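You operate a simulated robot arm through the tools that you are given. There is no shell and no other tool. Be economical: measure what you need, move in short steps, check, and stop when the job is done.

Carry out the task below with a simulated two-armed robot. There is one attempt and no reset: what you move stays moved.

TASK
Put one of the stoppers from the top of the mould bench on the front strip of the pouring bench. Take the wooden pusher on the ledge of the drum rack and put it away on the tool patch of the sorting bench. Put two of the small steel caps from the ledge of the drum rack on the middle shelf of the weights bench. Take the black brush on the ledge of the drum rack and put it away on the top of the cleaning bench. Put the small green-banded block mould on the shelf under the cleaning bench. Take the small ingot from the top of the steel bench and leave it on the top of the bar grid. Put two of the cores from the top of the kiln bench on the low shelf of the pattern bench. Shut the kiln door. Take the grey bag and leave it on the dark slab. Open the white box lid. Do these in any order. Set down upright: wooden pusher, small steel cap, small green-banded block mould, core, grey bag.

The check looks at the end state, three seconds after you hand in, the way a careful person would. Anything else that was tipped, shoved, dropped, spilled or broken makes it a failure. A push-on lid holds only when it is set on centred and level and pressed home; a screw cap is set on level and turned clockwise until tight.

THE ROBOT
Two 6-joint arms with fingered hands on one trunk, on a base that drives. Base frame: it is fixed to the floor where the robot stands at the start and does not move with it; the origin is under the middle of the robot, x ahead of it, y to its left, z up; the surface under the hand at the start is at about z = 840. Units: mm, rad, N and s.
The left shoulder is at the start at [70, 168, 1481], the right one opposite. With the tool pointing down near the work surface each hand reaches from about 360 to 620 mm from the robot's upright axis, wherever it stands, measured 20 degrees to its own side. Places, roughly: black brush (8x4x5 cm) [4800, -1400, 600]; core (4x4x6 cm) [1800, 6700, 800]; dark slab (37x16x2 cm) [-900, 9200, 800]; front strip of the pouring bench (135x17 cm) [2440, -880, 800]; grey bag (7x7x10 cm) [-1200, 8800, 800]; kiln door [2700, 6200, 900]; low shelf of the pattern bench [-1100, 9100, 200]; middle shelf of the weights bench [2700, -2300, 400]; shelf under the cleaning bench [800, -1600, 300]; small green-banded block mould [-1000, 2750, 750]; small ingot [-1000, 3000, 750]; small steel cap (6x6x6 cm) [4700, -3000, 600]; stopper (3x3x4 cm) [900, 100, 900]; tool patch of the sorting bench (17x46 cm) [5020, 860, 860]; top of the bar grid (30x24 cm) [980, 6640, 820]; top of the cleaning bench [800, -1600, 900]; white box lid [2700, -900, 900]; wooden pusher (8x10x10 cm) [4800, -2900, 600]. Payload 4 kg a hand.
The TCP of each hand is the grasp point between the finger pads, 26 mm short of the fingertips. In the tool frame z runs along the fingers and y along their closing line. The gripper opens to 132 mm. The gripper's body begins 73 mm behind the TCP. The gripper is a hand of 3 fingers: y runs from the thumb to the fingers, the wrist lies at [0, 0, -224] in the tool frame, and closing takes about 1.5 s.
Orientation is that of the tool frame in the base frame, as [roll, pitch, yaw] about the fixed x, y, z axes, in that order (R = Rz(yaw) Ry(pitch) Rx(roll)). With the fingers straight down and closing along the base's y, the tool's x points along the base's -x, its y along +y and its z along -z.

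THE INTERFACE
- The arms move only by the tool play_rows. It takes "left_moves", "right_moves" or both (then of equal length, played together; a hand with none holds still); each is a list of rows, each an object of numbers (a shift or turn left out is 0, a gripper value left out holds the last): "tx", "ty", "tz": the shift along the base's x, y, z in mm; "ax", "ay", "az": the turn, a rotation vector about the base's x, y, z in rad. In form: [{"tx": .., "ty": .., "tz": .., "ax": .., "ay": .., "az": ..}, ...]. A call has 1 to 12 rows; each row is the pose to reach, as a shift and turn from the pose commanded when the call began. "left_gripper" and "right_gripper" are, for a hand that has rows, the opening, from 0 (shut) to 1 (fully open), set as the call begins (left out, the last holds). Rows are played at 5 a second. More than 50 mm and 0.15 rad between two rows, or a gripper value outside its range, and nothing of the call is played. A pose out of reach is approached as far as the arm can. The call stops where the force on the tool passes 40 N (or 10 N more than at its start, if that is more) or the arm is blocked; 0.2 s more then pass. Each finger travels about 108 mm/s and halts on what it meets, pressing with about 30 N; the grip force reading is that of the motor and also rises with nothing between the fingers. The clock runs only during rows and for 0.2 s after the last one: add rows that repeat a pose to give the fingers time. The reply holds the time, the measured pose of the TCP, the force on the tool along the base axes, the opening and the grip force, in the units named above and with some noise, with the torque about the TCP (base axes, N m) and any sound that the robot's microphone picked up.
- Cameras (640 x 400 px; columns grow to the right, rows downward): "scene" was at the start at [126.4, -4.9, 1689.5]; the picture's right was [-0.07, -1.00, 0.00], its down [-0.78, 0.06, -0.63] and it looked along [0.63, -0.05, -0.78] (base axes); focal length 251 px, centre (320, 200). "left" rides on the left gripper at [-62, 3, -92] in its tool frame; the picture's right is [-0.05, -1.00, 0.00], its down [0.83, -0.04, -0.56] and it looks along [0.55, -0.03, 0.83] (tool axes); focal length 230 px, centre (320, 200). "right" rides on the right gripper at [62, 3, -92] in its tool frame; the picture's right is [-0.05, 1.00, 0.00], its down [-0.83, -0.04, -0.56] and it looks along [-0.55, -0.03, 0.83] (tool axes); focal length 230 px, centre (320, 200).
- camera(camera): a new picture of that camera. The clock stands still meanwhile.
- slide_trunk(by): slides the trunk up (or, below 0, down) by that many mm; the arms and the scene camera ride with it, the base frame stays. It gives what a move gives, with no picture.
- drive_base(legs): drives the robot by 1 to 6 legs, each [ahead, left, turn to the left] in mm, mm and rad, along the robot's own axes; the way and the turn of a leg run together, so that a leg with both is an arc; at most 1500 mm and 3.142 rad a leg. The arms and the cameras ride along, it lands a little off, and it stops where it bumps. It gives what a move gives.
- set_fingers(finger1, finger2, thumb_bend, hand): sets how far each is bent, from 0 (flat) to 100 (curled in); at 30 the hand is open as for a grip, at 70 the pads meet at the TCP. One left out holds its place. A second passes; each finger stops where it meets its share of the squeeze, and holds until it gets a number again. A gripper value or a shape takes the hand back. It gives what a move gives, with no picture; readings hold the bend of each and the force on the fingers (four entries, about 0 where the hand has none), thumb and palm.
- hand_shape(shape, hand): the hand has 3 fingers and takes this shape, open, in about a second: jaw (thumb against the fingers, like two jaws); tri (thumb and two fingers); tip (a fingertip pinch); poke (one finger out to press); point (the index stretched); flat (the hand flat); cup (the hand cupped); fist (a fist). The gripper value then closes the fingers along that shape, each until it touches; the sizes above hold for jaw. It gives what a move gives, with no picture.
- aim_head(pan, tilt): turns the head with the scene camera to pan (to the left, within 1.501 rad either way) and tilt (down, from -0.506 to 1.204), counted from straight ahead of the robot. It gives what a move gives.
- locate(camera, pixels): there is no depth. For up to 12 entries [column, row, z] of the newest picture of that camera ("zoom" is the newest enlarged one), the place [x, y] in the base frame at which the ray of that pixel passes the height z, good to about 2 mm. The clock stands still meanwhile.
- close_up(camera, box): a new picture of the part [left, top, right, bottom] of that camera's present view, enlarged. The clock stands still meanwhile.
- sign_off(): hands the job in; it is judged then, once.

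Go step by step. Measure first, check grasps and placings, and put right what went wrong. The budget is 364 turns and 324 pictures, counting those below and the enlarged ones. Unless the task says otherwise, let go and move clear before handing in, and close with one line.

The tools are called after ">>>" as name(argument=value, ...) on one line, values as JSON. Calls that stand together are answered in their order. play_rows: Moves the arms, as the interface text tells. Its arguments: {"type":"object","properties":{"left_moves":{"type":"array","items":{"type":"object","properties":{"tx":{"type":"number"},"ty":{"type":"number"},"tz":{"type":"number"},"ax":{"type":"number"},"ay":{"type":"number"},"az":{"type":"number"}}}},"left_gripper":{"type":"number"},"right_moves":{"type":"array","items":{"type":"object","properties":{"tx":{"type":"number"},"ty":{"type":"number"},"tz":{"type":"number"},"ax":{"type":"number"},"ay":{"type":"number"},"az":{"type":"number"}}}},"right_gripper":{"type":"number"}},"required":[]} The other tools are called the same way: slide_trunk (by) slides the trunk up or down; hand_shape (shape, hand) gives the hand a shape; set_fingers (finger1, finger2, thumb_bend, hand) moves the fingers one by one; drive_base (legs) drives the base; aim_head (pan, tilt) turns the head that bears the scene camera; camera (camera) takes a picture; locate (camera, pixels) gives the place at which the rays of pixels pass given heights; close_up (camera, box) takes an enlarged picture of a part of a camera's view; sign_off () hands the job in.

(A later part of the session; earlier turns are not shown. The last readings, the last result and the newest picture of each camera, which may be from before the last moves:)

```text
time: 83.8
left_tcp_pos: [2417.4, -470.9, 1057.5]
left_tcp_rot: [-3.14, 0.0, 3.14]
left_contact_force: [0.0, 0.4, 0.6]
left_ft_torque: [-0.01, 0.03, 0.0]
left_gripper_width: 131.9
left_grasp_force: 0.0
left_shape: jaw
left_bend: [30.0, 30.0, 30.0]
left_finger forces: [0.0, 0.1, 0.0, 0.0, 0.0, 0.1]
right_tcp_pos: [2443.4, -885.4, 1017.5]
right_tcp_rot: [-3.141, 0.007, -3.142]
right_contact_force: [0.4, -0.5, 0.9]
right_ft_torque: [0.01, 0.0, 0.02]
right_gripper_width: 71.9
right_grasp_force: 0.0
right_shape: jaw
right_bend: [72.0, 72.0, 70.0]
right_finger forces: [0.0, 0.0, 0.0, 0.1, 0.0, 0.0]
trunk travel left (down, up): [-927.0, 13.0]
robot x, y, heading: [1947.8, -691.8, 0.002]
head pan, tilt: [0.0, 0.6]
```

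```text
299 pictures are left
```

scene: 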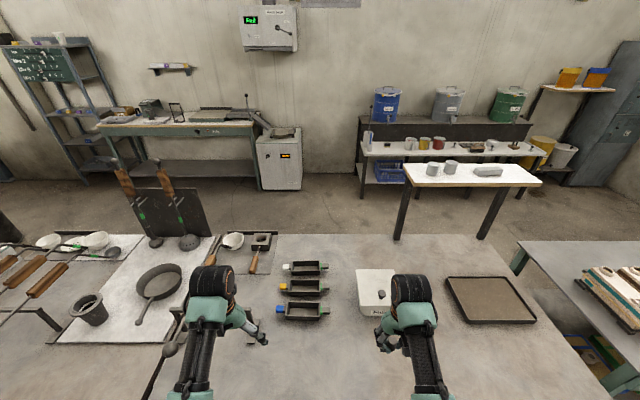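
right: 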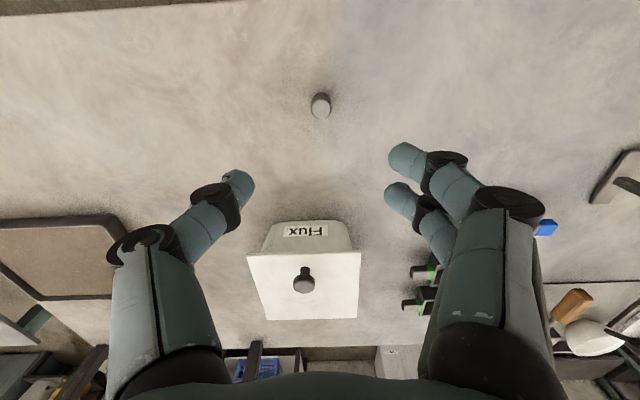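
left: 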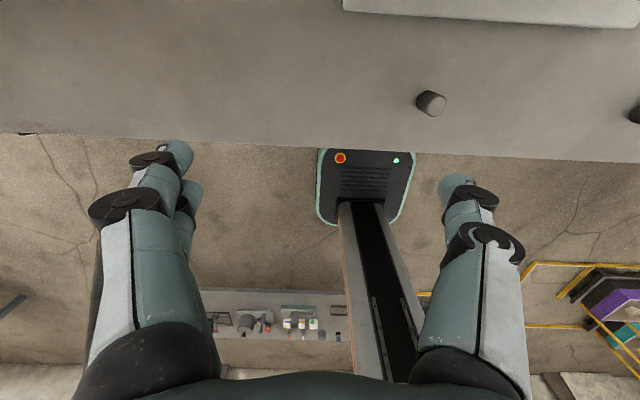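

Stopper stands at (320,105). Now inspect the Flux box lid.

>>> close_up(camera="right", box=[220, 200, 390, 340])

>>> close_up(camera="scene", box=[330, 250, 440, 330])

```text
2.86 times, centred on (305, 270) of right
```

zoom: 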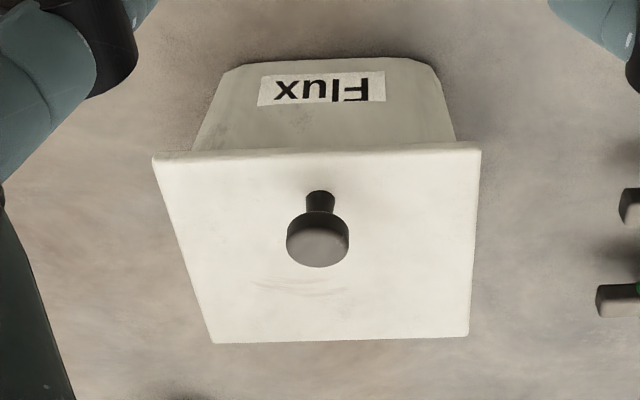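

```text
5.00 times, centred on (385, 290) of scene
```

zoom: 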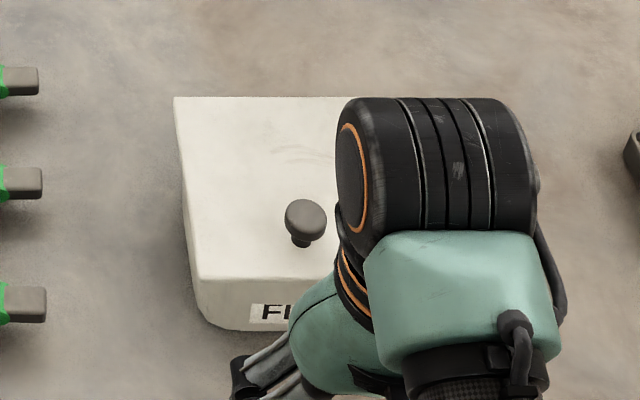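

>>> locate(camera="zoom", pixels=[[195, 280, 860], [195, 280, 900], [173, 97, 860], [173, 97, 900], [305, 220, 920], [305, 220, 900]])

>>> locate(camera="right", pixels=[[361, 252, 860], [361, 252, 900], [247, 255, 860], [247, 255, 900], [358, 319, 860], [358, 319, 900], [304, 283, 920], [304, 283, 900], [305, 266, 880], [305, 266, 860]])

```text
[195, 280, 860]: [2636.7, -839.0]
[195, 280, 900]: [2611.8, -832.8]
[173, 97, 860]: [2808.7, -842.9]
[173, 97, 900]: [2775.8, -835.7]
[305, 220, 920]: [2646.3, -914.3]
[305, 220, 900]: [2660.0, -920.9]
```

```text
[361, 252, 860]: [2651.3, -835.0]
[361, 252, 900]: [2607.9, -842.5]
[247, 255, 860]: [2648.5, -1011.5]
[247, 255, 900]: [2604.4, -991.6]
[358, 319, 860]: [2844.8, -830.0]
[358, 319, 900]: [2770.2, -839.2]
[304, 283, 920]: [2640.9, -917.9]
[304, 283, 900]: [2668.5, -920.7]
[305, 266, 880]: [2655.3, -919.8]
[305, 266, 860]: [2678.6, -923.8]
```

Lid top ≈ z 893, x 2615–2780, y −1000…−838, knob at ≈(2650,−918), offset to the front — so hinged at the back. I check how much room the base has ahead.

>>> aim_head(pan=0, tilt=1.2)

>>> camera(camera="scene")

>>> camera(camera="left")

```text
time: 84.8
left_tcp_pos: [2418.7, -471.5, 1057.6]
left_tcp_rot: [-3.141, 0.001, -3.139]
left_contact_force: [-0.1, -0.5, 0.3]
left_ft_torque: [0.02, 0.02, -0.04]
left_gripper_width: 131.7
left_grasp_force: 0.0
left_shape: jaw
left_bend: [30.0, 30.0, 30.0]
left_finger forces: [0.1, 0.1, 0.0, 0.0, 0.2, 0.0]
right_tcp_pos: [2444.7, -885.9, 1015.2]
right_tcp_rot: [3.141, 0.007, -3.141]
right_contact_force: [-0.2, -0.5, 0.7]
right_ft_torque: [-0.01, 0.0, 0.02]
right_gripper_width: 72.1
right_grasp_force: 0.0
right_shape: jaw
right_bend: [72.0, 72.0, 70.0]
right_finger forces: [0.0, 0.0, 0.0, 0.1, 0.0, 0.0]
trunk travel left (down, up): [-927.0, 13.0]
robot x, y, heading: [1947.5, -690.9, 0.0]
head pan, tilt: [0.0, 1.201]
```

```text
296 pictures are left
```

scene: 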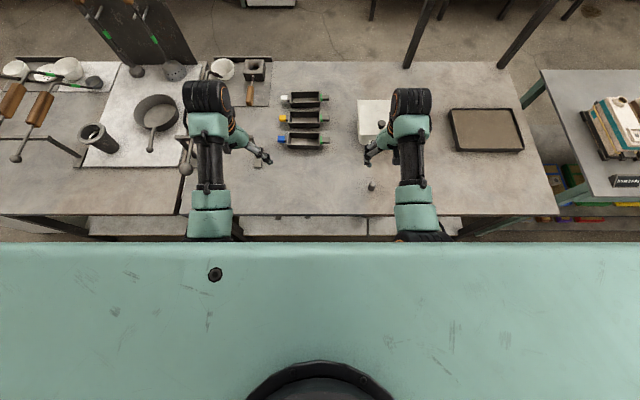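

```text
295 pictures are left
```

left: 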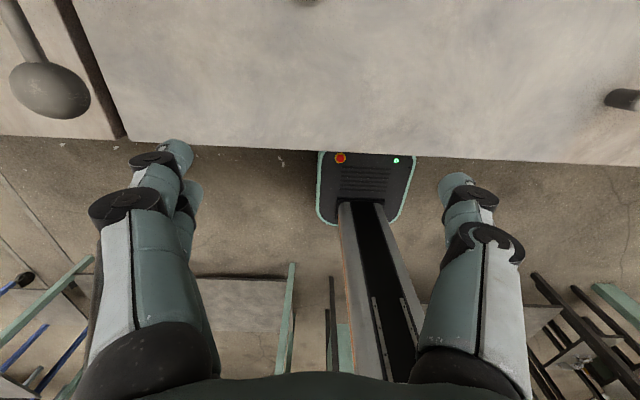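

>>> locate(camera="left", pixels=[[365, 153, 300], [365, 153, 200], [365, 153, 797], [318, 200, 300], [412, 200, 300], [360, 200, 300], [340, 225, 300], [360, 380, 1000]])

```text
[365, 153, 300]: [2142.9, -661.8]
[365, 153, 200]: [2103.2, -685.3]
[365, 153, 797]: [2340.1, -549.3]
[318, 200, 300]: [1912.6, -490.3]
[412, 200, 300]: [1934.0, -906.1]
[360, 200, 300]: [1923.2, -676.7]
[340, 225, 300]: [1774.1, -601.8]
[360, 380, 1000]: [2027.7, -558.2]
```

There's room to move the base ~120 mm forward (base front ≈2190, bench edge 2346). I advance, then tip the right hand toward horizontal to take the knob from the front.

>>> drive_base(legs=[[110, 0, 0]])

>>> play_rows(right_moves=[{"tx": -8, "ty": -3, "ay": -0.14}, {"tx": -16, "ty": -6, "ay": -0.28}, {"tx": -20, "ty": -9, "ay": -0.42}, {"tx": -20, "ty": -12, "ay": -0.56}, {"tx": -20, "ty": -15, "ay": -0.7}, {"tx": -20, "ty": -18, "ay": -0.84}, {"tx": -20, "ty": -21, "ay": -0.98}, {"tx": -20, "ty": -24, "ay": -1.12}, {"tx": -20, "ty": -27, "ay": -1.26}, {"tx": -20, "ty": -30, "ay": -1.4}, {"tx": -20, "ty": -32, "ay": -1.4}], right_gripper=0.5)

>>> camera(camera="right")

```text
time: 86.0
left_tcp_pos: [2525.7, -474.0, 1059.8]
left_tcp_rot: [3.141, 0.002, 3.139]
left_contact_force: [-0.4, 0.1, 0.7]
left_ft_torque: [0.0, -0.02, -0.02]
left_gripper_width: 131.7
left_grasp_force: 0.1
left_shape: jaw
left_bend: [30.0, 30.0, 30.0]
left_finger forces: [0.0, 0.0, 0.0, 0.0, 0.0, 0.0]
right_tcp_pos: [2550.0, -886.7, 1017.7]
right_tcp_rot: [-3.141, 0.009, 3.14]
right_contact_force: [-0.3, -0.9, 1.2]
right_ft_torque: [0.01, -0.02, 0.02]
right_gripper_width: 72.0
right_grasp_force: 0.1
right_shape: jaw
right_bend: [72.0, 72.0, 70.0]
right_finger forces: [0.0, 0.0, 0.0, 0.0, 0.0, 0.0]
trunk travel left (down, up): [-927.0, 13.0]
robot x, y, heading: [2060.6, -692.5, 0.002]
head pan, tilt: [0.0, 1.201]
```

```text
time: 88.4
left_tcp_pos: [2529.8, -472.9, 1057.1]
left_tcp_rot: [-3.14, -0.002, 3.141]
left_contact_force: [-1.1, -0.5, 0.4]
left_ft_torque: [0.01, 0.03, 0.04]
left_gripper_width: 132.1
left_grasp_force: 0.0
left_shape: jaw
left_bend: [30.0, 30.0, 30.0]
left_finger forces: [0.0, 0.0, 0.0, 0.1, 0.0, 0.0]
right_tcp_pos: [2534.7, -918.2, 1015.2]
right_tcp_rot: [3.128, 1.408, 3.127]
right_contact_force: [-0.3, -0.4, -0.2]
right_ft_torque: [0.04, 0.01, -0.01]
right_gripper_width: 66.2
right_grasp_force: 0.0
right_shape: jaw
right_bend: [73.0, 73.0, 70.0]
right_finger forces: [0.0, 0.0, 0.0, 0.0, 0.0, 0.1]
trunk travel left (down, up): [-927.0, 13.0]
robot x, y, heading: [2059.8, -691.3, -0.002]
head pan, tilt: [0.0, 1.201]
```

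```text
294 pictures are left
```

right: 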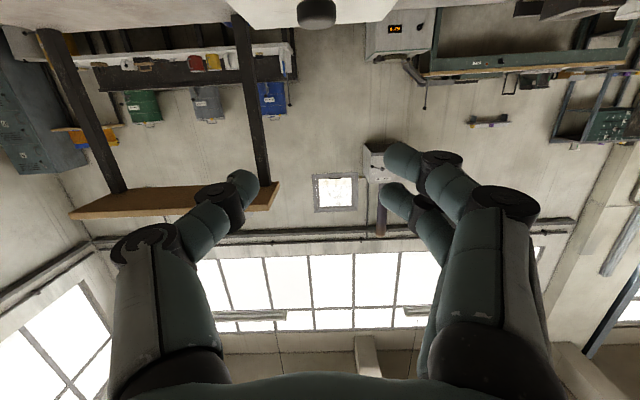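

Hand is nearly horizontal; I'll ease it to ~30° below horizontal, move over the knob and check.

>>> play_rows(right_moves=[{"tx": 20, "ay": 0.12}, {"tx": 55, "tz": -10, "ay": 0.24}, {"tx": 85, "tz": -30, "ay": 0.36}, {"tx": 101, "tz": -55, "ay": 0.36}, {"tx": 101, "tz": -57, "ay": 0.36}])

>>> camera(camera="right")

>>> aim_head(pan=-0.4, tilt=0.9)

>>> close_up(camera="scene", box=[220, 120, 420, 280])

```text
time: 89.6
left_tcp_pos: [2529.4, -472.9, 1058.3]
left_tcp_rot: [3.141, 0.0, 3.14]
left_contact_force: [0.7, 1.0, 0.2]
left_ft_torque: [0.04, 0.03, 0.0]
left_gripper_width: 132.0
left_grasp_force: 0.0
left_shape: jaw
left_bend: [30.0, 30.0, 30.0]
left_finger forces: [0.0, 0.0, 0.0, 0.1, 0.1, 0.0]
right_tcp_pos: [2635.0, -919.8, 958.6]
right_tcp_rot: [3.14, 1.047, 3.138]
right_contact_force: [0.3, -0.1, -0.1]
right_ft_torque: [0.0, 0.0, 0.0]
right_gripper_width: 66.7
right_grasp_force: 0.1
right_shape: jaw
right_bend: [73.0, 73.0, 70.0]
right_finger forces: [0.1, 0.0, 0.0, 0.0, 0.1, 0.0]
trunk travel left (down, up): [-927.0, 13.0]
robot x, y, heading: [2060.3, -691.6, -0.0]
head pan, tilt: [0.0, 1.201]
```

```text
293 pictures are left
```

right: 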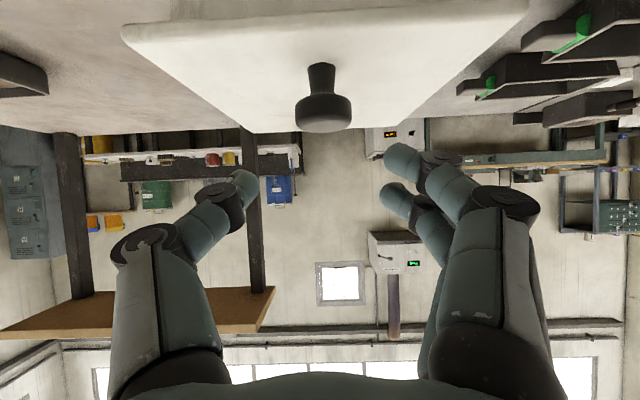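

```text
time: 90.5
left_tcp_pos: [2529.0, -472.1, 1058.0]
left_tcp_rot: [-3.141, 0.001, 3.138]
left_contact_force: [-0.2, 0.1, -1.1]
left_ft_torque: [0.02, 0.02, 0.02]
left_gripper_width: 131.7
left_grasp_force: 0.0
left_shape: jaw
left_bend: [30.0, 30.0, 30.0]
left_finger forces: [0.1, 0.1, 0.0, 0.0, 0.1, 0.1]
right_tcp_pos: [2636.1, -921.4, 958.4]
right_tcp_rot: [3.138, 1.044, 3.139]
right_contact_force: [-0.3, 0.6, 0.4]
right_ft_torque: [0.0, 0.0, 0.0]
right_gripper_width: 66.5
right_grasp_force: 0.1
right_shape: jaw
right_bend: [73.0, 73.0, 70.0]
right_finger forces: [0.0, 0.1, 0.0, 0.0, 0.0, 0.0]
trunk travel left (down, up): [-927.0, 13.0]
robot x, y, heading: [2061.5, -691.4, -0.001]
head pan, tilt: [-0.4, 0.901]
```

```text
2.50 times, centred on (320, 200) of scene
```

zoom: 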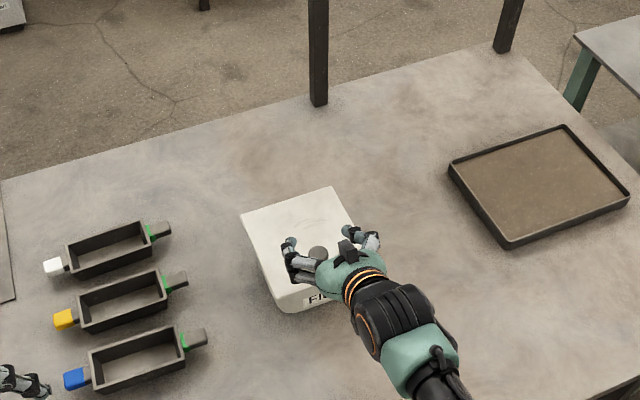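

The knob (323,112) is centred between the fingers; lower 38 mm and close.

>>> play_rows(right_moves=[{"tz": -20}, {"tz": -38}, {"tz": -38}])

>>> camera(camera="right")

>>> play_rows(right_moves=[{}, {}, {}, {}, {}, {}], right_gripper=0.05)

>>> camera(camera="right")

```text
time: 91.3
left_tcp_pos: [2528.3, -473.4, 1057.5]
left_tcp_rot: [-3.14, -0.002, 3.14]
left_contact_force: [0.2, 0.4, 0.4]
left_ft_torque: [0.0, -0.01, 0.01]
left_gripper_width: 131.8
left_grasp_force: 0.0
left_shape: jaw
left_bend: [30.0, 30.0, 30.0]
left_finger forces: [0.0, 0.0, 0.1, 0.1, 0.0, 0.0]
right_tcp_pos: [2636.9, -917.9, 920.8]
right_tcp_rot: [3.139, 1.048, 3.136]
right_contact_force: [-0.3, -1.0, 0.3]
right_ft_torque: [0.01, 0.03, 0.0]
right_gripper_width: 66.5
right_grasp_force: 0.1
right_shape: jaw
right_bend: [73.0, 73.0, 70.0]
right_finger forces: [0.1, 0.0, 0.1, 0.0, 0.0, 0.0]
trunk travel left (down, up): [-927.0, 13.0]
robot x, y, heading: [2060.8, -693.9, 0.005]
head pan, tilt: [-0.4, 0.901]
```

```text
291 pictures are left
```

right: 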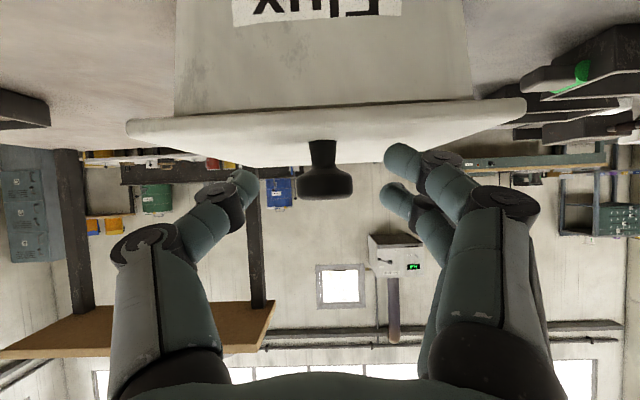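

```text
time: 92.7
left_tcp_pos: [2529.6, -473.0, 1056.2]
left_tcp_rot: [3.141, -0.001, 3.14]
left_contact_force: [0.0, 0.7, 0.3]
left_ft_torque: [0.01, 0.0, -0.01]
left_gripper_width: 132.0
left_grasp_force: 0.1
left_shape: jaw
left_bend: [30.0, 30.0, 30.0]
left_finger forces: [0.0, 0.0, 0.0, 0.0, 0.0, 0.0]
right_tcp_pos: [2637.8, -920.6, 920.3]
right_tcp_rot: [3.138, 1.047, 3.138]
right_contact_force: [3.7, -1.5, 0.5]
right_ft_torque: [-0.11, -0.06, -0.01]
right_gripper_width: 16.2
right_grasp_force: 30.0
right_shape: jaw
right_bend: [72.0, 72.0, 70.0]
right_finger forces: [12.8, 13.9, 0.0, 0.1, 27.9, 0.1]
trunk travel left (down, up): [-927.0, 13.0]
robot x, y, heading: [2062.3, -692.9, 0.001]
head pan, tilt: [-0.4, 0.901]
```

```text
290 pictures are left
```

right: 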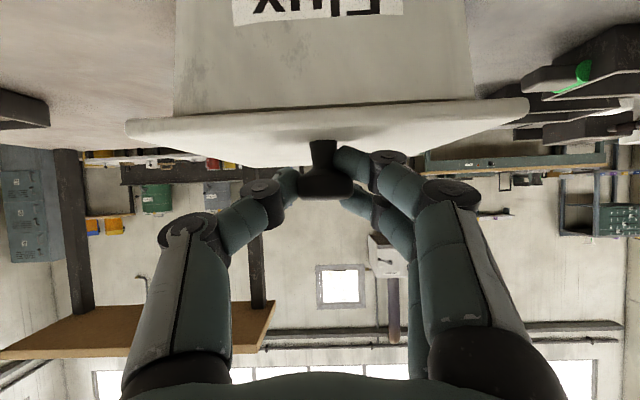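

Knob held. I pull it along an arc around a hinge at the back, first to ~0.3 rad.

>>> play_rows(right_moves=[{"tx": 1.8, "tz": 7, "ay": 0.05}, {"tx": 4, "tz": 14, "ay": 0.1}, {"tx": 9, "tz": 28, "ay": 0.2}, {"tx": 16, "tz": 41, "ay": 0.3}])

>>> close_up(camera="scene", box=[220, 120, 420, 280])

>>> camera(camera="right")

```text
time: 93.7
left_tcp_pos: [2531.5, -473.9, 1056.4]
left_tcp_rot: [-3.14, -0.001, 3.14]
left_contact_force: [0.1, 0.7, -0.6]
left_ft_torque: [0.03, 0.01, 0.01]
left_gripper_width: 132.0
left_grasp_force: 0.0
left_shape: jaw
left_bend: [30.0, 30.0, 30.0]
left_finger forces: [0.1, 0.1, 0.0, 0.0, 0.0, 0.0]
right_tcp_pos: [2653.1, -919.6, 960.6]
right_tcp_rot: [3.141, 0.743, 3.139]
right_contact_force: [7.6, -2.0, -4.0]
right_ft_torque: [-0.17, -0.07, 0.05]
right_gripper_width: 16.0
right_grasp_force: 30.0
right_shape: jaw
right_bend: [72.0, 72.0, 70.0]
right_finger forces: [14.0, 14.6, 0.0, 0.1, 29.4, 0.1]
trunk travel left (down, up): [-927.0, 13.0]
robot x, y, heading: [2060.1, -691.6, -0.006]
head pan, tilt: [-0.4, 0.901]
```

```text
2.50 times, centred on (320, 200) of scene
```

zoom: 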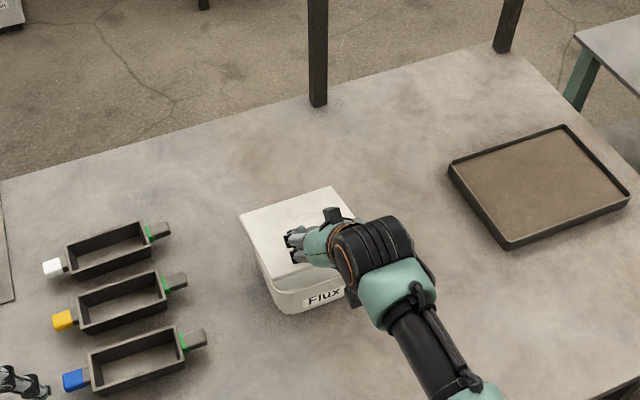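

```text
288 pictures are left
```

right: 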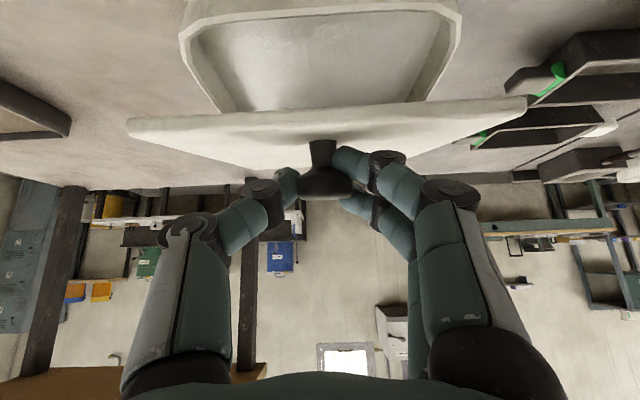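

The lid hinges open nicely. Continue the arc to ~1.0 rad.

>>> play_rows(right_moves=[{"tx": 8, "tz": 12.3, "ay": 0.1}, {"tx": 17, "tz": 23.7, "ay": 0.2}, {"tx": 27.3, "tz": 34.2, "ay": 0.3}, {"tx": 38.4, "tz": 43.6, "ay": 0.4}, {"tx": 50.5, "tz": 51.7, "ay": 0.5}, {"tx": 63.4, "tz": 58.7, "ay": 0.6}, {"tx": 76.8, "tz": 64.4, "ay": 0.7}])

>>> camera(camera="right")

```text
time: 95.3
left_tcp_pos: [2531.2, -473.8, 1056.4]
left_tcp_rot: [3.14, -0.002, 3.14]
left_contact_force: [0.1, -0.1, 0.1]
left_ft_torque: [0.01, 0.0, -0.02]
left_gripper_width: 131.8
left_grasp_force: 0.0
left_shape: jaw
left_bend: [30.0, 30.0, 30.0]
left_finger forces: [0.0, 0.0, 0.1, 0.0, 0.1, 0.0]
right_tcp_pos: [2727.6, -919.7, 1026.4]
right_tcp_rot: [-3.141, 0.043, 3.14]
right_contact_force: [-0.4, -5.4, 0.4]
right_ft_torque: [-0.21, -0.05, 0.15]
right_gripper_width: 16.3
right_grasp_force: 30.2
right_shape: jaw
right_bend: [72.0, 72.0, 70.0]
right_finger forces: [15.4, 14.1, 0.0, 0.0, 32.3, 0.1]
trunk travel left (down, up): [-927.0, 13.0]
robot x, y, heading: [2062.4, -694.0, 0.003]
head pan, tilt: [-0.4, 0.901]
```

```text
287 pictures are left
```

right: 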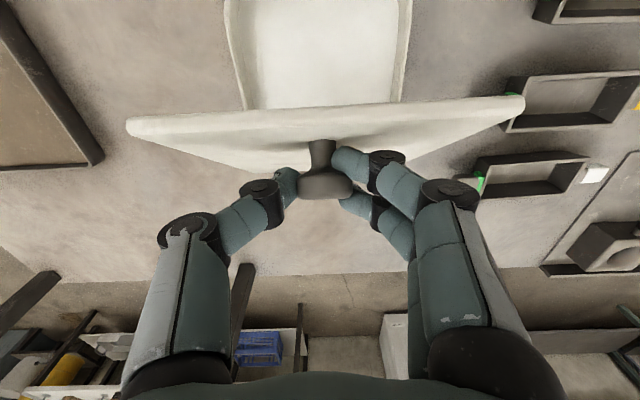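

Works well. Continue pushing the knob back while keeping the hand about vertical.

>>> play_rows(right_moves=[{"tx": 12, "tz": 4.5, "ay": 0.05}, {"tx": 25, "tz": 8, "ay": 0.1}, {"tx": 38, "tz": 10, "ay": 0.12}, {"tx": 51, "tz": 11, "ay": 0.14}, {"tx": 64, "tz": 10.5, "ay": 0.16}])

>>> camera(camera="right")

>>> close_up(camera="scene", box=[220, 120, 420, 280])

```text
time: 96.5
left_tcp_pos: [2531.6, -474.5, 1055.9]
left_tcp_rot: [-3.141, -0.004, 3.139]
left_contact_force: [0.4, 0.3, 0.2]
left_ft_torque: [0.0, 0.03, 0.01]
left_gripper_width: 131.9
left_grasp_force: 0.1
left_shape: jaw
left_bend: [30.0, 30.0, 30.0]
left_finger forces: [0.0, 0.0, 0.1, 0.0, 0.1, 0.0]
right_tcp_pos: [2714.2, -918.1, 1063.7]
right_tcp_rot: [3.141, -0.117, 3.139]
right_contact_force: [-0.2, 0.5, -0.3]
right_ft_torque: [-0.01, 0.05, 0.02]
right_gripper_width: 8.3
right_grasp_force: 30.1
right_shape: jaw
right_bend: [76.0, 75.0, 73.0]
right_finger forces: [0.0, 0.0, 0.0, 0.0, 0.1, 0.1]
right hand out of reach, approached as far as the arm can: row 1, 2, 3, 4, 5
trunk travel left (down, up): [-927.0, 13.0]
robot x, y, heading: [2061.3, -693.9, -0.0]
head pan, tilt: [-0.4, 0.901]
```

```text
286 pictures are left
```

right: 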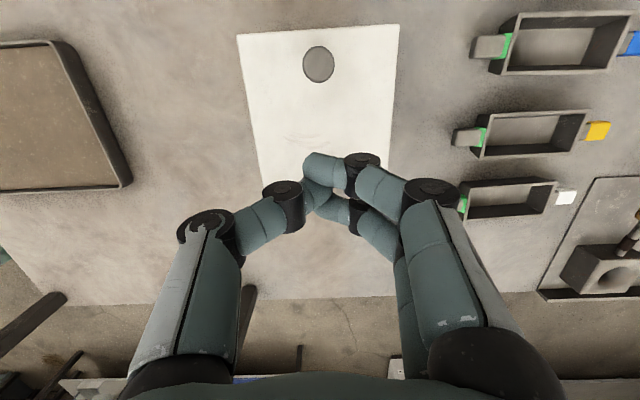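

```text
2.50 times, centred on (320, 200) of scene
```

zoom: 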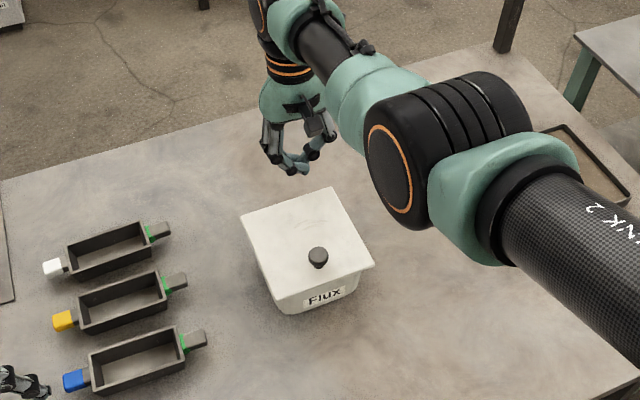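

The grip slipped when the arm ran out of reach and the lid fell shut (it is intact). New plan: shift the base ~225 mm right, lift by the knob with the right hand, then push from below with the left. First re-pose the right hand high.

>>> play_rows(right_moves=[{"tx": -30, "tz": 0, "ay": -0.14}, {"tx": -60, "tz": 0, "ay": -0.28}, {"tx": -90, "tz": 0, "ay": -0.42}, {"tx": -120, "tz": 0, "ay": -0.56}, {"tx": -140, "tz": -10, "ay": -0.7}, {"tx": -150, "tz": -20, "ay": -0.84}, {"tx": -150, "tz": -30, "ay": -0.98}, {"tx": -150, "tz": -40, "ay": -1.12}, {"tx": -150, "tz": -40, "ay": -1.26}, {"tx": -150, "tz": -40, "ay": -1.32}], right_gripper=0.5)

>>> drive_base(legs=[[0, -225, 0]])

>>> camera(camera="right")

```text
time: 98.7
left_tcp_pos: [2529.4, -472.1, 1058.1]
left_tcp_rot: [3.141, 0.0, 3.14]
left_contact_force: [0.1, 0.0, 0.4]
left_ft_torque: [-0.02, 0.01, 0.02]
left_gripper_width: 131.8
left_grasp_force: 0.1
left_shape: jaw
left_bend: [30.0, 30.0, 30.0]
left_finger forces: [0.0, 0.1, 0.0, 0.0, 0.0, 0.0]
right_tcp_pos: [2565.9, -920.9, 1023.2]
right_tcp_rot: [3.138, 1.207, 3.139]
right_contact_force: [0.1, -1.1, 0.6]
right_ft_torque: [-0.01, -0.06, 0.01]
right_gripper_width: 65.5
right_grasp_force: 0.2
right_shape: jaw
right_bend: [73.0, 73.0, 70.0]
right_finger forces: [0.0, 0.0, 0.0, 0.0, 0.0, 0.1]
trunk travel left (down, up): [-927.0, 13.0]
robot x, y, heading: [2062.6, -690.1, -0.002]
head pan, tilt: [-0.4, 0.901]
```

```text
time: 100.4
left_tcp_pos: [2529.0, -686.0, 1056.7]
left_tcp_rot: [-3.138, 0.0, -3.141]
left_contact_force: [0.0, 0.5, 0.9]
left_ft_torque: [-0.03, 0.04, -0.03]
left_gripper_width: 132.0
left_grasp_force: 0.0
left_shape: jaw
left_bend: [30.0, 30.0, 30.0]
left_finger forces: [0.0, 0.0, 0.1, 0.0, 0.0, 0.0]
right_tcp_pos: [2567.4, -1134.4, 1024.0]
right_tcp_rot: [-3.141, 1.206, -3.139]
right_contact_force: [-0.3, 1.0, 0.1]
right_ft_torque: [0.01, -0.02, 0.01]
right_gripper_width: 65.1
right_grasp_force: 0.0
right_shape: jaw
right_bend: [73.0, 73.0, 70.0]
right_finger forces: [0.0, 0.1, 0.0, 0.0, 0.0, 0.1]
trunk travel left (down, up): [-927.0, 13.0]
robot x, y, heading: [2057.9, -906.6, 0.002]
head pan, tilt: [-0.4, 0.901]
```

```text
284 pictures are left
```

right: 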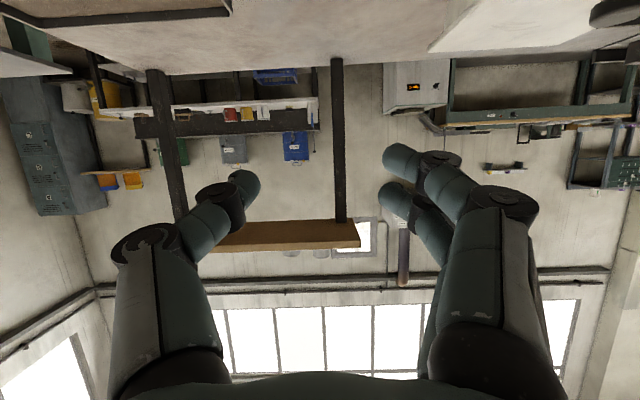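

>>> play_rows(right_moves=[{"tx": 0, "ty": 50}, {"tx": 0, "ty": 100}, {"tx": 10, "ty": 150}, {"tx": 30, "ty": 190, "tz": -15}, {"tx": 55, "ty": 214, "tz": -40}, {"tx": 69, "ty": 215, "tz": -64}, {"tx": 69, "ty": 215, "tz": -64}])

>>> play_rows(left_moves=[{"tx": -20, "ty": -10, "ay": -0.14}, {"tx": -40, "ty": -20, "ay": -0.28}, {"tx": -60, "ty": -30, "ay": -0.42}, {"tx": -70, "ty": -40, "ay": -0.56}, {"tx": -70, "ty": -50, "ay": -0.7}, {"tx": -70, "ty": -60, "ay": -0.84}, {"tx": -70, "ty": -70, "ay": -0.98}, {"tx": -70, "ty": -80, "ay": -1.12}, {"tx": -70, "ty": -90, "ay": -1.26}, {"tx": -70, "ty": -100, "ay": -1.4}], left_gripper=0.0)

>>> camera(camera="right")

>>> camera(camera="left")

```text
refused: row 3 steps farther than a row can; nothing moved
```

```text
time: 101.4
left_tcp_pos: [2470.2, -667.7, 1061.8]
left_tcp_rot: [2.92, 0.535, 2.953]
left_contact_force: [-0.4, 0.6, -0.3]
left_ft_torque: [0.0, 0.02, 0.0]
left_gripper_width: 0.0
left_grasp_force: 30.3
left_shape: jaw
left_bend: [66.0, 66.0, 67.0]
left_finger forces: [0.0, 0.0, 0.1, 0.0, 0.0, 0.1]
right_tcp_pos: [2564.6, -1134.3, 1024.9]
right_tcp_rot: [3.138, 1.208, 3.139]
right_contact_force: [-0.6, -0.9, 1.0]
right_ft_torque: [-0.03, -0.03, 0.02]
right_gripper_width: 65.4
right_grasp_force: 0.0
right_shape: jaw
right_bend: [73.0, 73.0, 70.0]
right_finger forces: [0.0, 0.1, 0.1, 0.1, 0.1, 0.1]
trunk travel left (down, up): [-927.0, 13.0]
robot x, y, heading: [2058.7, -907.6, -0.005]
head pan, tilt: [-0.4, 0.901]
stopped in row 4 (left hand): the arm was blocked; the commanded pose is now the measured one
```

```text
283 pictures are left
```

right: 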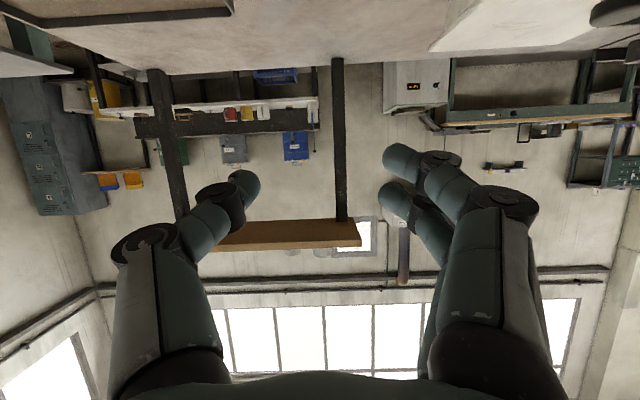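

```text
282 pictures are left
```

left: 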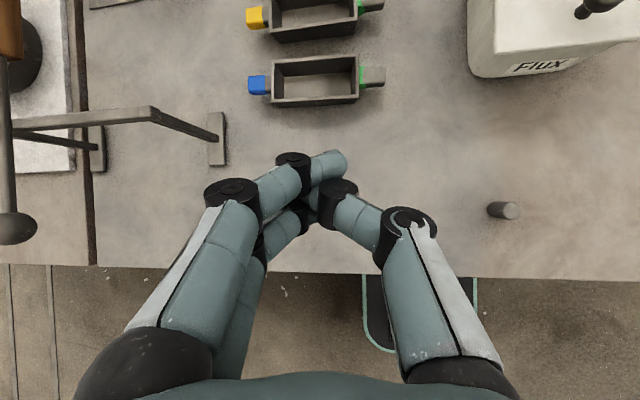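

The left arm can't pitch forward, so I'll instead use the right hand, closed and pointing ~40° down, to wedge under the lid's front lip and flip it. Bring the right hand in front of the lid.

>>> play_rows(right_moves=[{"tx": -10, "ty": 45, "ay": 0.08}, {"tx": -15, "ty": 90, "ay": 0.16}, {"tx": -20, "ty": 135, "ay": 0.24}, {"tx": -20, "ty": 180, "ay": 0.335}, {"tx": -25, "ty": 212, "tz": -20, "ay": 0.335}, {"tx": -28, "ty": 212, "tz": -65, "ay": 0.335}, {"tx": -28, "ty": 212, "tz": -110, "ay": 0.335}, {"tx": -28, "ty": 212, "tz": -155, "ay": 0.335}], right_gripper=0.0)

>>> camera(camera="right")

>>> aim_head(pan=0.0, tilt=0.9)

>>> close_up(camera="scene", box=[220, 120, 420, 280])

```text
time: 102.1
left_tcp_pos: [2471.7, -671.1, 1063.3]
left_tcp_rot: [2.919, 0.533, 2.953]
left_contact_force: [-0.6, 0.8, 0.3]
left_ft_torque: [0.02, 0.01, 0.02]
left_gripper_width: 0.0
left_grasp_force: 30.3
left_shape: jaw
left_bend: [67.0, 67.0, 67.0]
left_finger forces: [0.0, 0.0, 0.0, 0.0, 0.0, 0.1]
right_tcp_pos: [2545.4, -1104.9, 1002.8]
right_tcp_rot: [-2.783, 0.979, -2.76]
right_contact_force: [0.0, 0.4, -0.6]
right_ft_torque: [0.0, -0.01, 0.0]
right_gripper_width: 0.3
right_grasp_force: 30.4
right_shape: jaw
right_bend: [67.0, 67.0, 67.0]
right_finger forces: [0.1, 0.1, 0.0, 0.0, 0.1, 0.0]
right hand out of reach, approached as far as the arm can: row 3
trunk travel left (down, up): [-927.0, 13.0]
robot x, y, heading: [2062.0, -910.1, 0.006]
head pan, tilt: [-0.4, 0.901]
stopped in row 3 (right hand): the arm was blocked; the commanded pose is now the measured one
```

```text
281 pictures are left
```

right: 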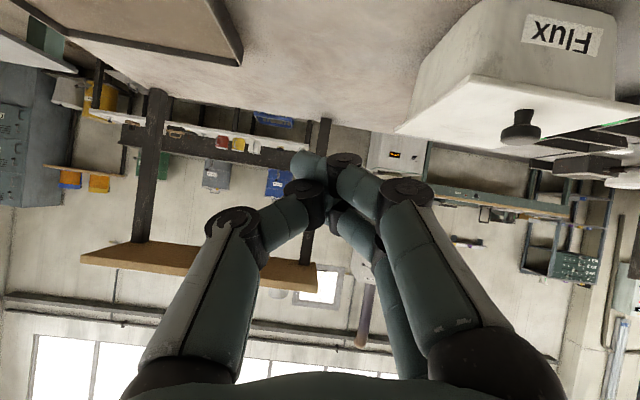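

```text
time: 102.9
left_tcp_pos: [2472.7, -669.1, 1061.3]
left_tcp_rot: [2.922, 0.534, 2.955]
left_contact_force: [-0.1, 0.8, 0.2]
left_ft_torque: [0.03, 0.0, 0.0]
left_gripper_width: 0.1
left_grasp_force: 30.0
left_shape: jaw
left_bend: [67.0, 67.0, 67.0]
left_finger forces: [0.0, 0.1, 0.0, 0.0, 0.0, 0.1]
right_tcp_pos: [2545.4, -1103.8, 1001.1]
right_tcp_rot: [-2.782, 0.979, -2.757]
right_contact_force: [0.3, -0.1, -0.4]
right_ft_torque: [0.01, -0.02, 0.01]
right_gripper_width: 0.0
right_grasp_force: 30.0
right_shape: jaw
right_bend: [67.0, 67.0, 67.0]
right_finger forces: [0.0, 0.0, 0.1, 0.1, 0.0, 0.1]
trunk travel left (down, up): [-927.0, 13.0]
robot x, y, heading: [2059.2, -908.1, -0.001]
head pan, tilt: [0.0, 0.901]
```

```text
2.50 times, centred on (320, 200) of scene
```

zoom: 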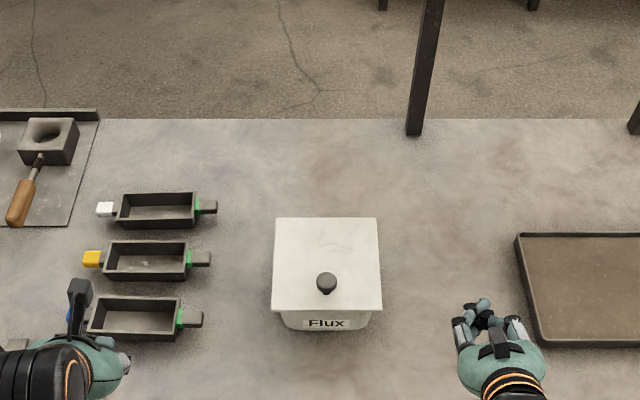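

Both arms jam when the hand goes inside its own shoulder line, so I return the base ~215 mm left where the right arm worked, and straighten the hands.

>>> drive_base(legs=[[0, 225, 0]])

>>> play_rows(right_moves=[{"tx": -10, "ax": 0.09, "az": -0.055, "ay": 0.05}, {"tx": -20, "ax": 0.179, "ay": 0.1, "az": -0.11}, {"tx": -20, "ax": 0.179, "ay": 0.14, "az": -0.11}])

>>> play_rows(left_moves=[{"ty": 10, "ay": 0.14}, {"ty": 20, "ay": 0.28}, {"ty": 30, "ay": 0.42}, {"ty": 30, "ay": 0.5}])

```text
time: 104.6
left_tcp_pos: [2472.3, -450.2, 1062.0]
left_tcp_rot: [2.919, 0.533, 2.951]
left_contact_force: [-0.9, -0.5, 0.1]
left_ft_torque: [0.0, 0.01, -0.01]
left_gripper_width: 0.0
left_grasp_force: 30.6
left_shape: jaw
left_bend: [67.0, 67.0, 67.0]
left_finger forces: [0.1, 0.0, 0.0, 0.1, 0.0, 0.0]
right_tcp_pos: [2544.7, -885.0, 1002.3]
right_tcp_rot: [-2.784, 0.98, -2.764]
right_contact_force: [-0.4, 0.3, 0.0]
right_ft_torque: [0.04, 0.0, 0.0]
right_gripper_width: 0.0
right_grasp_force: 30.5
right_shape: jaw
right_bend: [67.0, 67.0, 67.0]
right_finger forces: [0.1, 0.0, 0.1, 0.0, 0.0, 0.0]
trunk travel left (down, up): [-927.0, 13.0]
robot x, y, heading: [2061.2, -683.3, -0.002]
head pan, tilt: [0.0, 0.901]
```

```text
time: 105.4
left_tcp_pos: [2473.0, -447.9, 1060.6]
left_tcp_rot: [2.923, 0.534, 2.952]
left_contact_force: [0.1, 0.1, 0.9]
left_ft_torque: [-0.02, 0.0, -0.01]
left_gripper_width: 0.1
left_grasp_force: 30.3
left_shape: jaw
left_bend: [67.0, 67.0, 67.0]
left_finger forces: [0.1, 0.1, 0.1, 0.0, 0.0, 0.0]
right_tcp_pos: [2522.1, -886.4, 999.0]
right_tcp_rot: [-3.098, 0.867, -3.12]
right_contact_force: [0.1, -0.2, -0.5]
right_ft_torque: [0.02, 0.0, -0.03]
right_gripper_width: 0.0
right_grasp_force: 30.0
right_shape: jaw
right_bend: [67.0, 67.0, 67.0]
right_finger forces: [0.0, 0.1, 0.1, 0.0, 0.0, 0.1]
trunk travel left (down, up): [-927.0, 13.0]
robot x, y, heading: [2058.7, -687.3, -0.0]
head pan, tilt: [0.0, 0.901]
```

```text
time: 106.4
left_tcp_pos: [2472.5, -419.3, 1061.6]
left_tcp_rot: [3.012, 0.04, 2.98]
left_contact_force: [0.4, 0.2, 0.0]
left_ft_torque: [0.02, 0.0, 0.0]
left_gripper_width: 0.0
left_grasp_force: 29.8
left_shape: jaw
left_bend: [67.0, 67.0, 67.0]
left_finger forces: [0.0, 0.0, 0.0, 0.1, 0.1, 0.0]
right_tcp_pos: [2523.5, -886.9, 1000.4]
right_tcp_rot: [-3.098, 0.871, -3.12]
right_contact_force: [0.5, 0.4, 0.7]
right_ft_torque: [-0.01, 0.01, -0.02]
right_gripper_width: 0.0
right_grasp_force: 29.9
right_shape: jaw
right_bend: [67.0, 67.0, 67.0]
right_finger forces: [0.0, 0.0, 0.0, 0.1, 0.0, 0.1]
trunk travel left (down, up): [-927.0, 13.0]
robot x, y, heading: [2062.6, -686.9, -0.002]
head pan, tilt: [0.0, 0.901]
```

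Good. Lower the closed right fingers in front of the lip.

>>> play_rows(right_moves=[{"ty": -30, "tz": -30}, {"ty": -40, "tz": -75}, {"tx": 10, "ty": -40, "tz": -115}, {"tx": 20, "ty": -40, "tz": -132}])

>>> camera(camera="right")

>>> close_up(camera="scene", box=[320, 180, 480, 300])

```text
time: 107.4
left_tcp_pos: [2472.0, -418.0, 1060.9]
left_tcp_rot: [3.013, 0.041, 2.98]
left_contact_force: [0.2, -0.3, 0.0]
left_ft_torque: [0.05, 0.0, 0.01]
left_gripper_width: 0.2
left_grasp_force: 30.2
left_shape: jaw
left_bend: [67.0, 67.0, 67.0]
left_finger forces: [0.0, 0.0, 0.0, 0.0, 0.0, 0.1]
right_tcp_pos: [2545.4, -925.6, 867.8]
right_tcp_rot: [-3.121, 0.875, 3.14]
right_contact_force: [-0.4, -0.5, 0.8]
right_ft_torque: [0.01, -0.02, 0.0]
right_gripper_width: 0.0
right_grasp_force: 30.4
right_shape: jaw
right_bend: [67.0, 67.0, 67.0]
right_finger forces: [0.1, 0.1, 0.0, 0.0, 0.1, 0.0]
trunk travel left (down, up): [-927.0, 13.0]
robot x, y, heading: [2060.0, -686.6, -0.007]
head pan, tilt: [0.0, 0.901]
```

```text
279 pictures are left
```

right: 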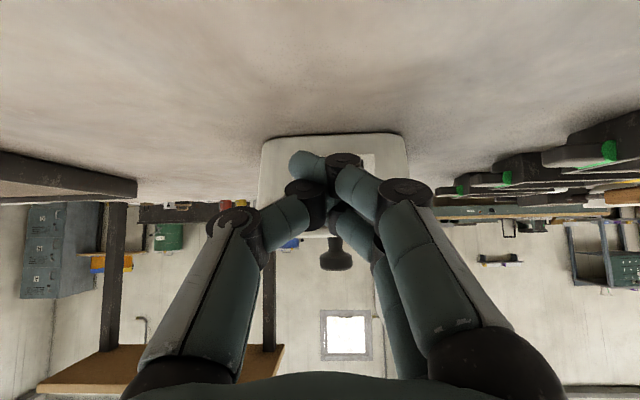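

```text
3.33 times, centred on (400, 240) of scene
```

zoom: 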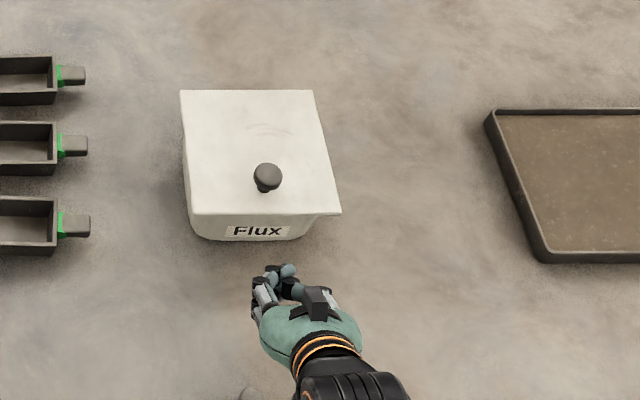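

>>> play_rows(right_moves=[{"tx": 15}, {"tx": 30}, {"tx": 38}, {"tx": 44}, {"tx": 50}])

>>> camera(camera="right")

>>> close_up(camera="scene", box=[340, 200, 440, 280])

```text
time: 108.6
left_tcp_pos: [2471.5, -418.7, 1060.2]
left_tcp_rot: [3.011, 0.042, 2.98]
left_contact_force: [0.0, 0.3, 0.8]
left_ft_torque: [-0.01, 0.02, 0.0]
left_gripper_width: 0.0
left_grasp_force: 29.5
left_shape: jaw
left_bend: [67.0, 67.0, 67.0]
left_finger forces: [0.1, 0.0, 0.0, 0.0, 0.0, 0.0]
right_tcp_pos: [2596.9, -924.1, 869.0]
right_tcp_rot: [-3.118, 0.873, 3.139]
right_contact_force: [0.6, -1.4, 0.3]
right_ft_torque: [0.01, 0.01, -0.01]
right_gripper_width: 0.1
right_grasp_force: 30.3
right_shape: jaw
right_bend: [67.0, 67.0, 67.0]
right_finger forces: [0.0, 0.0, 0.0, 0.1, 0.0, 0.1]
trunk travel left (down, up): [-927.0, 13.0]
robot x, y, heading: [2064.3, -687.0, -0.002]
head pan, tilt: [0.0, 0.901]
```

```text
277 pictures are left
```

right: 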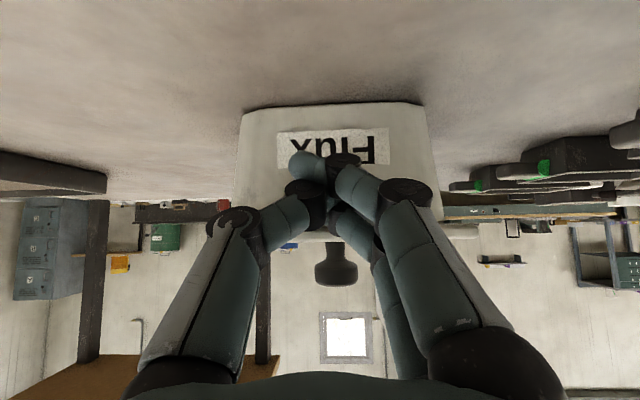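

```text
5.00 times, centred on (390, 240) of scene
```

zoom: 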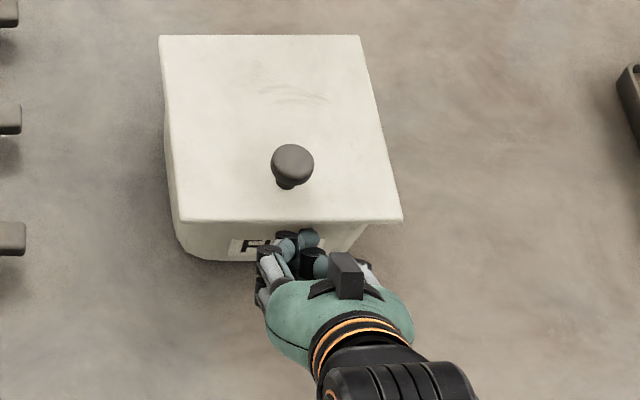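

>>> play_rows(right_moves=[{"tx": 4}, {"tx": 8}, {"tx": 12}, {"tx": 14, "tz": 4}, {"tx": 14, "tz": 10}, {"tx": 14, "tz": 18}])

>>> camera(camera="right")

>>> close_up(camera="scene", box=[340, 200, 440, 280])

```text
time: 110.0
left_tcp_pos: [2466.4, -418.2, 1063.8]
left_tcp_rot: [3.012, 0.047, 2.978]
left_contact_force: [0.2, -0.2, 0.2]
left_ft_torque: [0.02, -0.03, 0.06]
left_gripper_width: 0.1
left_grasp_force: 30.4
left_shape: jaw
left_bend: [67.0, 67.0, 67.0]
left_finger forces: [0.1, 0.0, 0.0, 0.0, 0.0, 0.1]
right_tcp_pos: [2602.6, -924.1, 889.7]
right_tcp_rot: [-3.118, 0.876, -3.14]
right_contact_force: [-24.6, 0.6, -1.6]
right_ft_torque: [-0.02, -0.09, 0.15]
right_gripper_width: 0.0
right_grasp_force: 29.5
right_shape: jaw
right_bend: [67.0, 70.0, 74.0]
right_finger forces: [0.0, 21.9, 0.0, 0.0, 0.0, 0.0]
trunk travel left (down, up): [-927.0, 13.0]
robot x, y, heading: [2057.9, -685.7, -0.002]
head pan, tilt: [0.0, 0.901]
```

```text
275 pictures are left
```

right: 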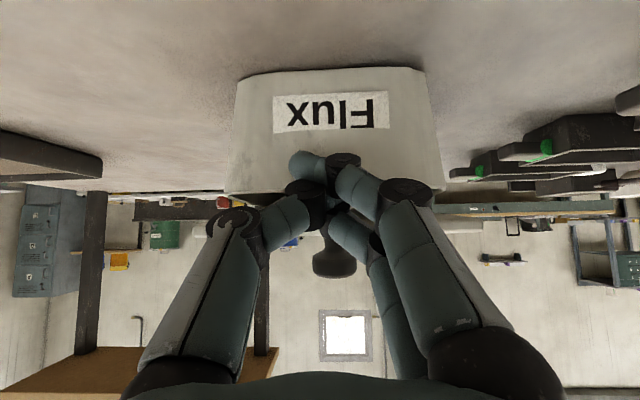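

```text
5.00 times, centred on (390, 240) of scene
```

zoom: 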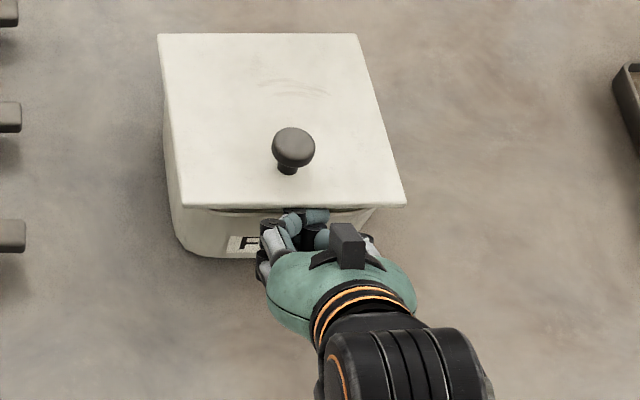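

The lid is lifting on the fingertips (gap visible), with the finger pressing the box front at 25 N. I go up with a slight retreat, then forward.

>>> play_rows(right_moves=[{"tx": -3, "tz": 8}, {"tx": -3, "tz": 20}, {"tx": 0, "tz": 32}, {"tx": 8, "tz": 44}, {"tx": 16, "tz": 54}])

>>> close_up(camera="scene", box=[340, 200, 440, 280])

>>> camera(camera="right")

```text
time: 111.2
left_tcp_pos: [2473.1, -418.1, 1061.5]
left_tcp_rot: [3.013, 0.04, 2.98]
left_contact_force: [0.2, -0.2, 0.1]
left_ft_torque: [0.02, -0.01, 0.02]
left_gripper_width: 0.0
left_grasp_force: 29.8
left_shape: jaw
left_bend: [67.0, 67.0, 67.0]
left_finger forces: [0.1, 0.0, 0.0, 0.0, 0.1, 0.0]
right_tcp_pos: [2627.3, -922.3, 942.7]
right_tcp_rot: [-3.121, 0.876, 3.139]
right_contact_force: [-1.1, -0.1, -0.6]
right_ft_torque: [-0.01, -0.02, 0.0]
right_gripper_width: 0.2
right_grasp_force: 30.2
right_shape: jaw
right_bend: [67.0, 68.0, 74.0]
right_finger forces: [0.1, 0.0, 0.0, 0.0, 0.0, 0.0]
trunk travel left (down, up): [-927.0, 13.0]
robot x, y, heading: [2062.2, -685.9, -0.004]
head pan, tilt: [0.0, 0.901]
```

```text
5.00 times, centred on (390, 240) of scene
```

zoom: 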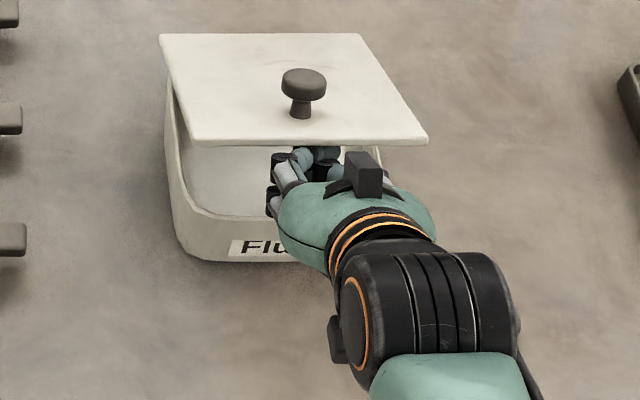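

```text
272 pictures are left
```

right: 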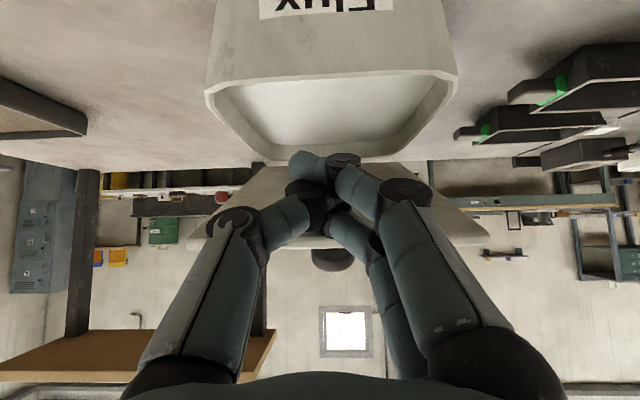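

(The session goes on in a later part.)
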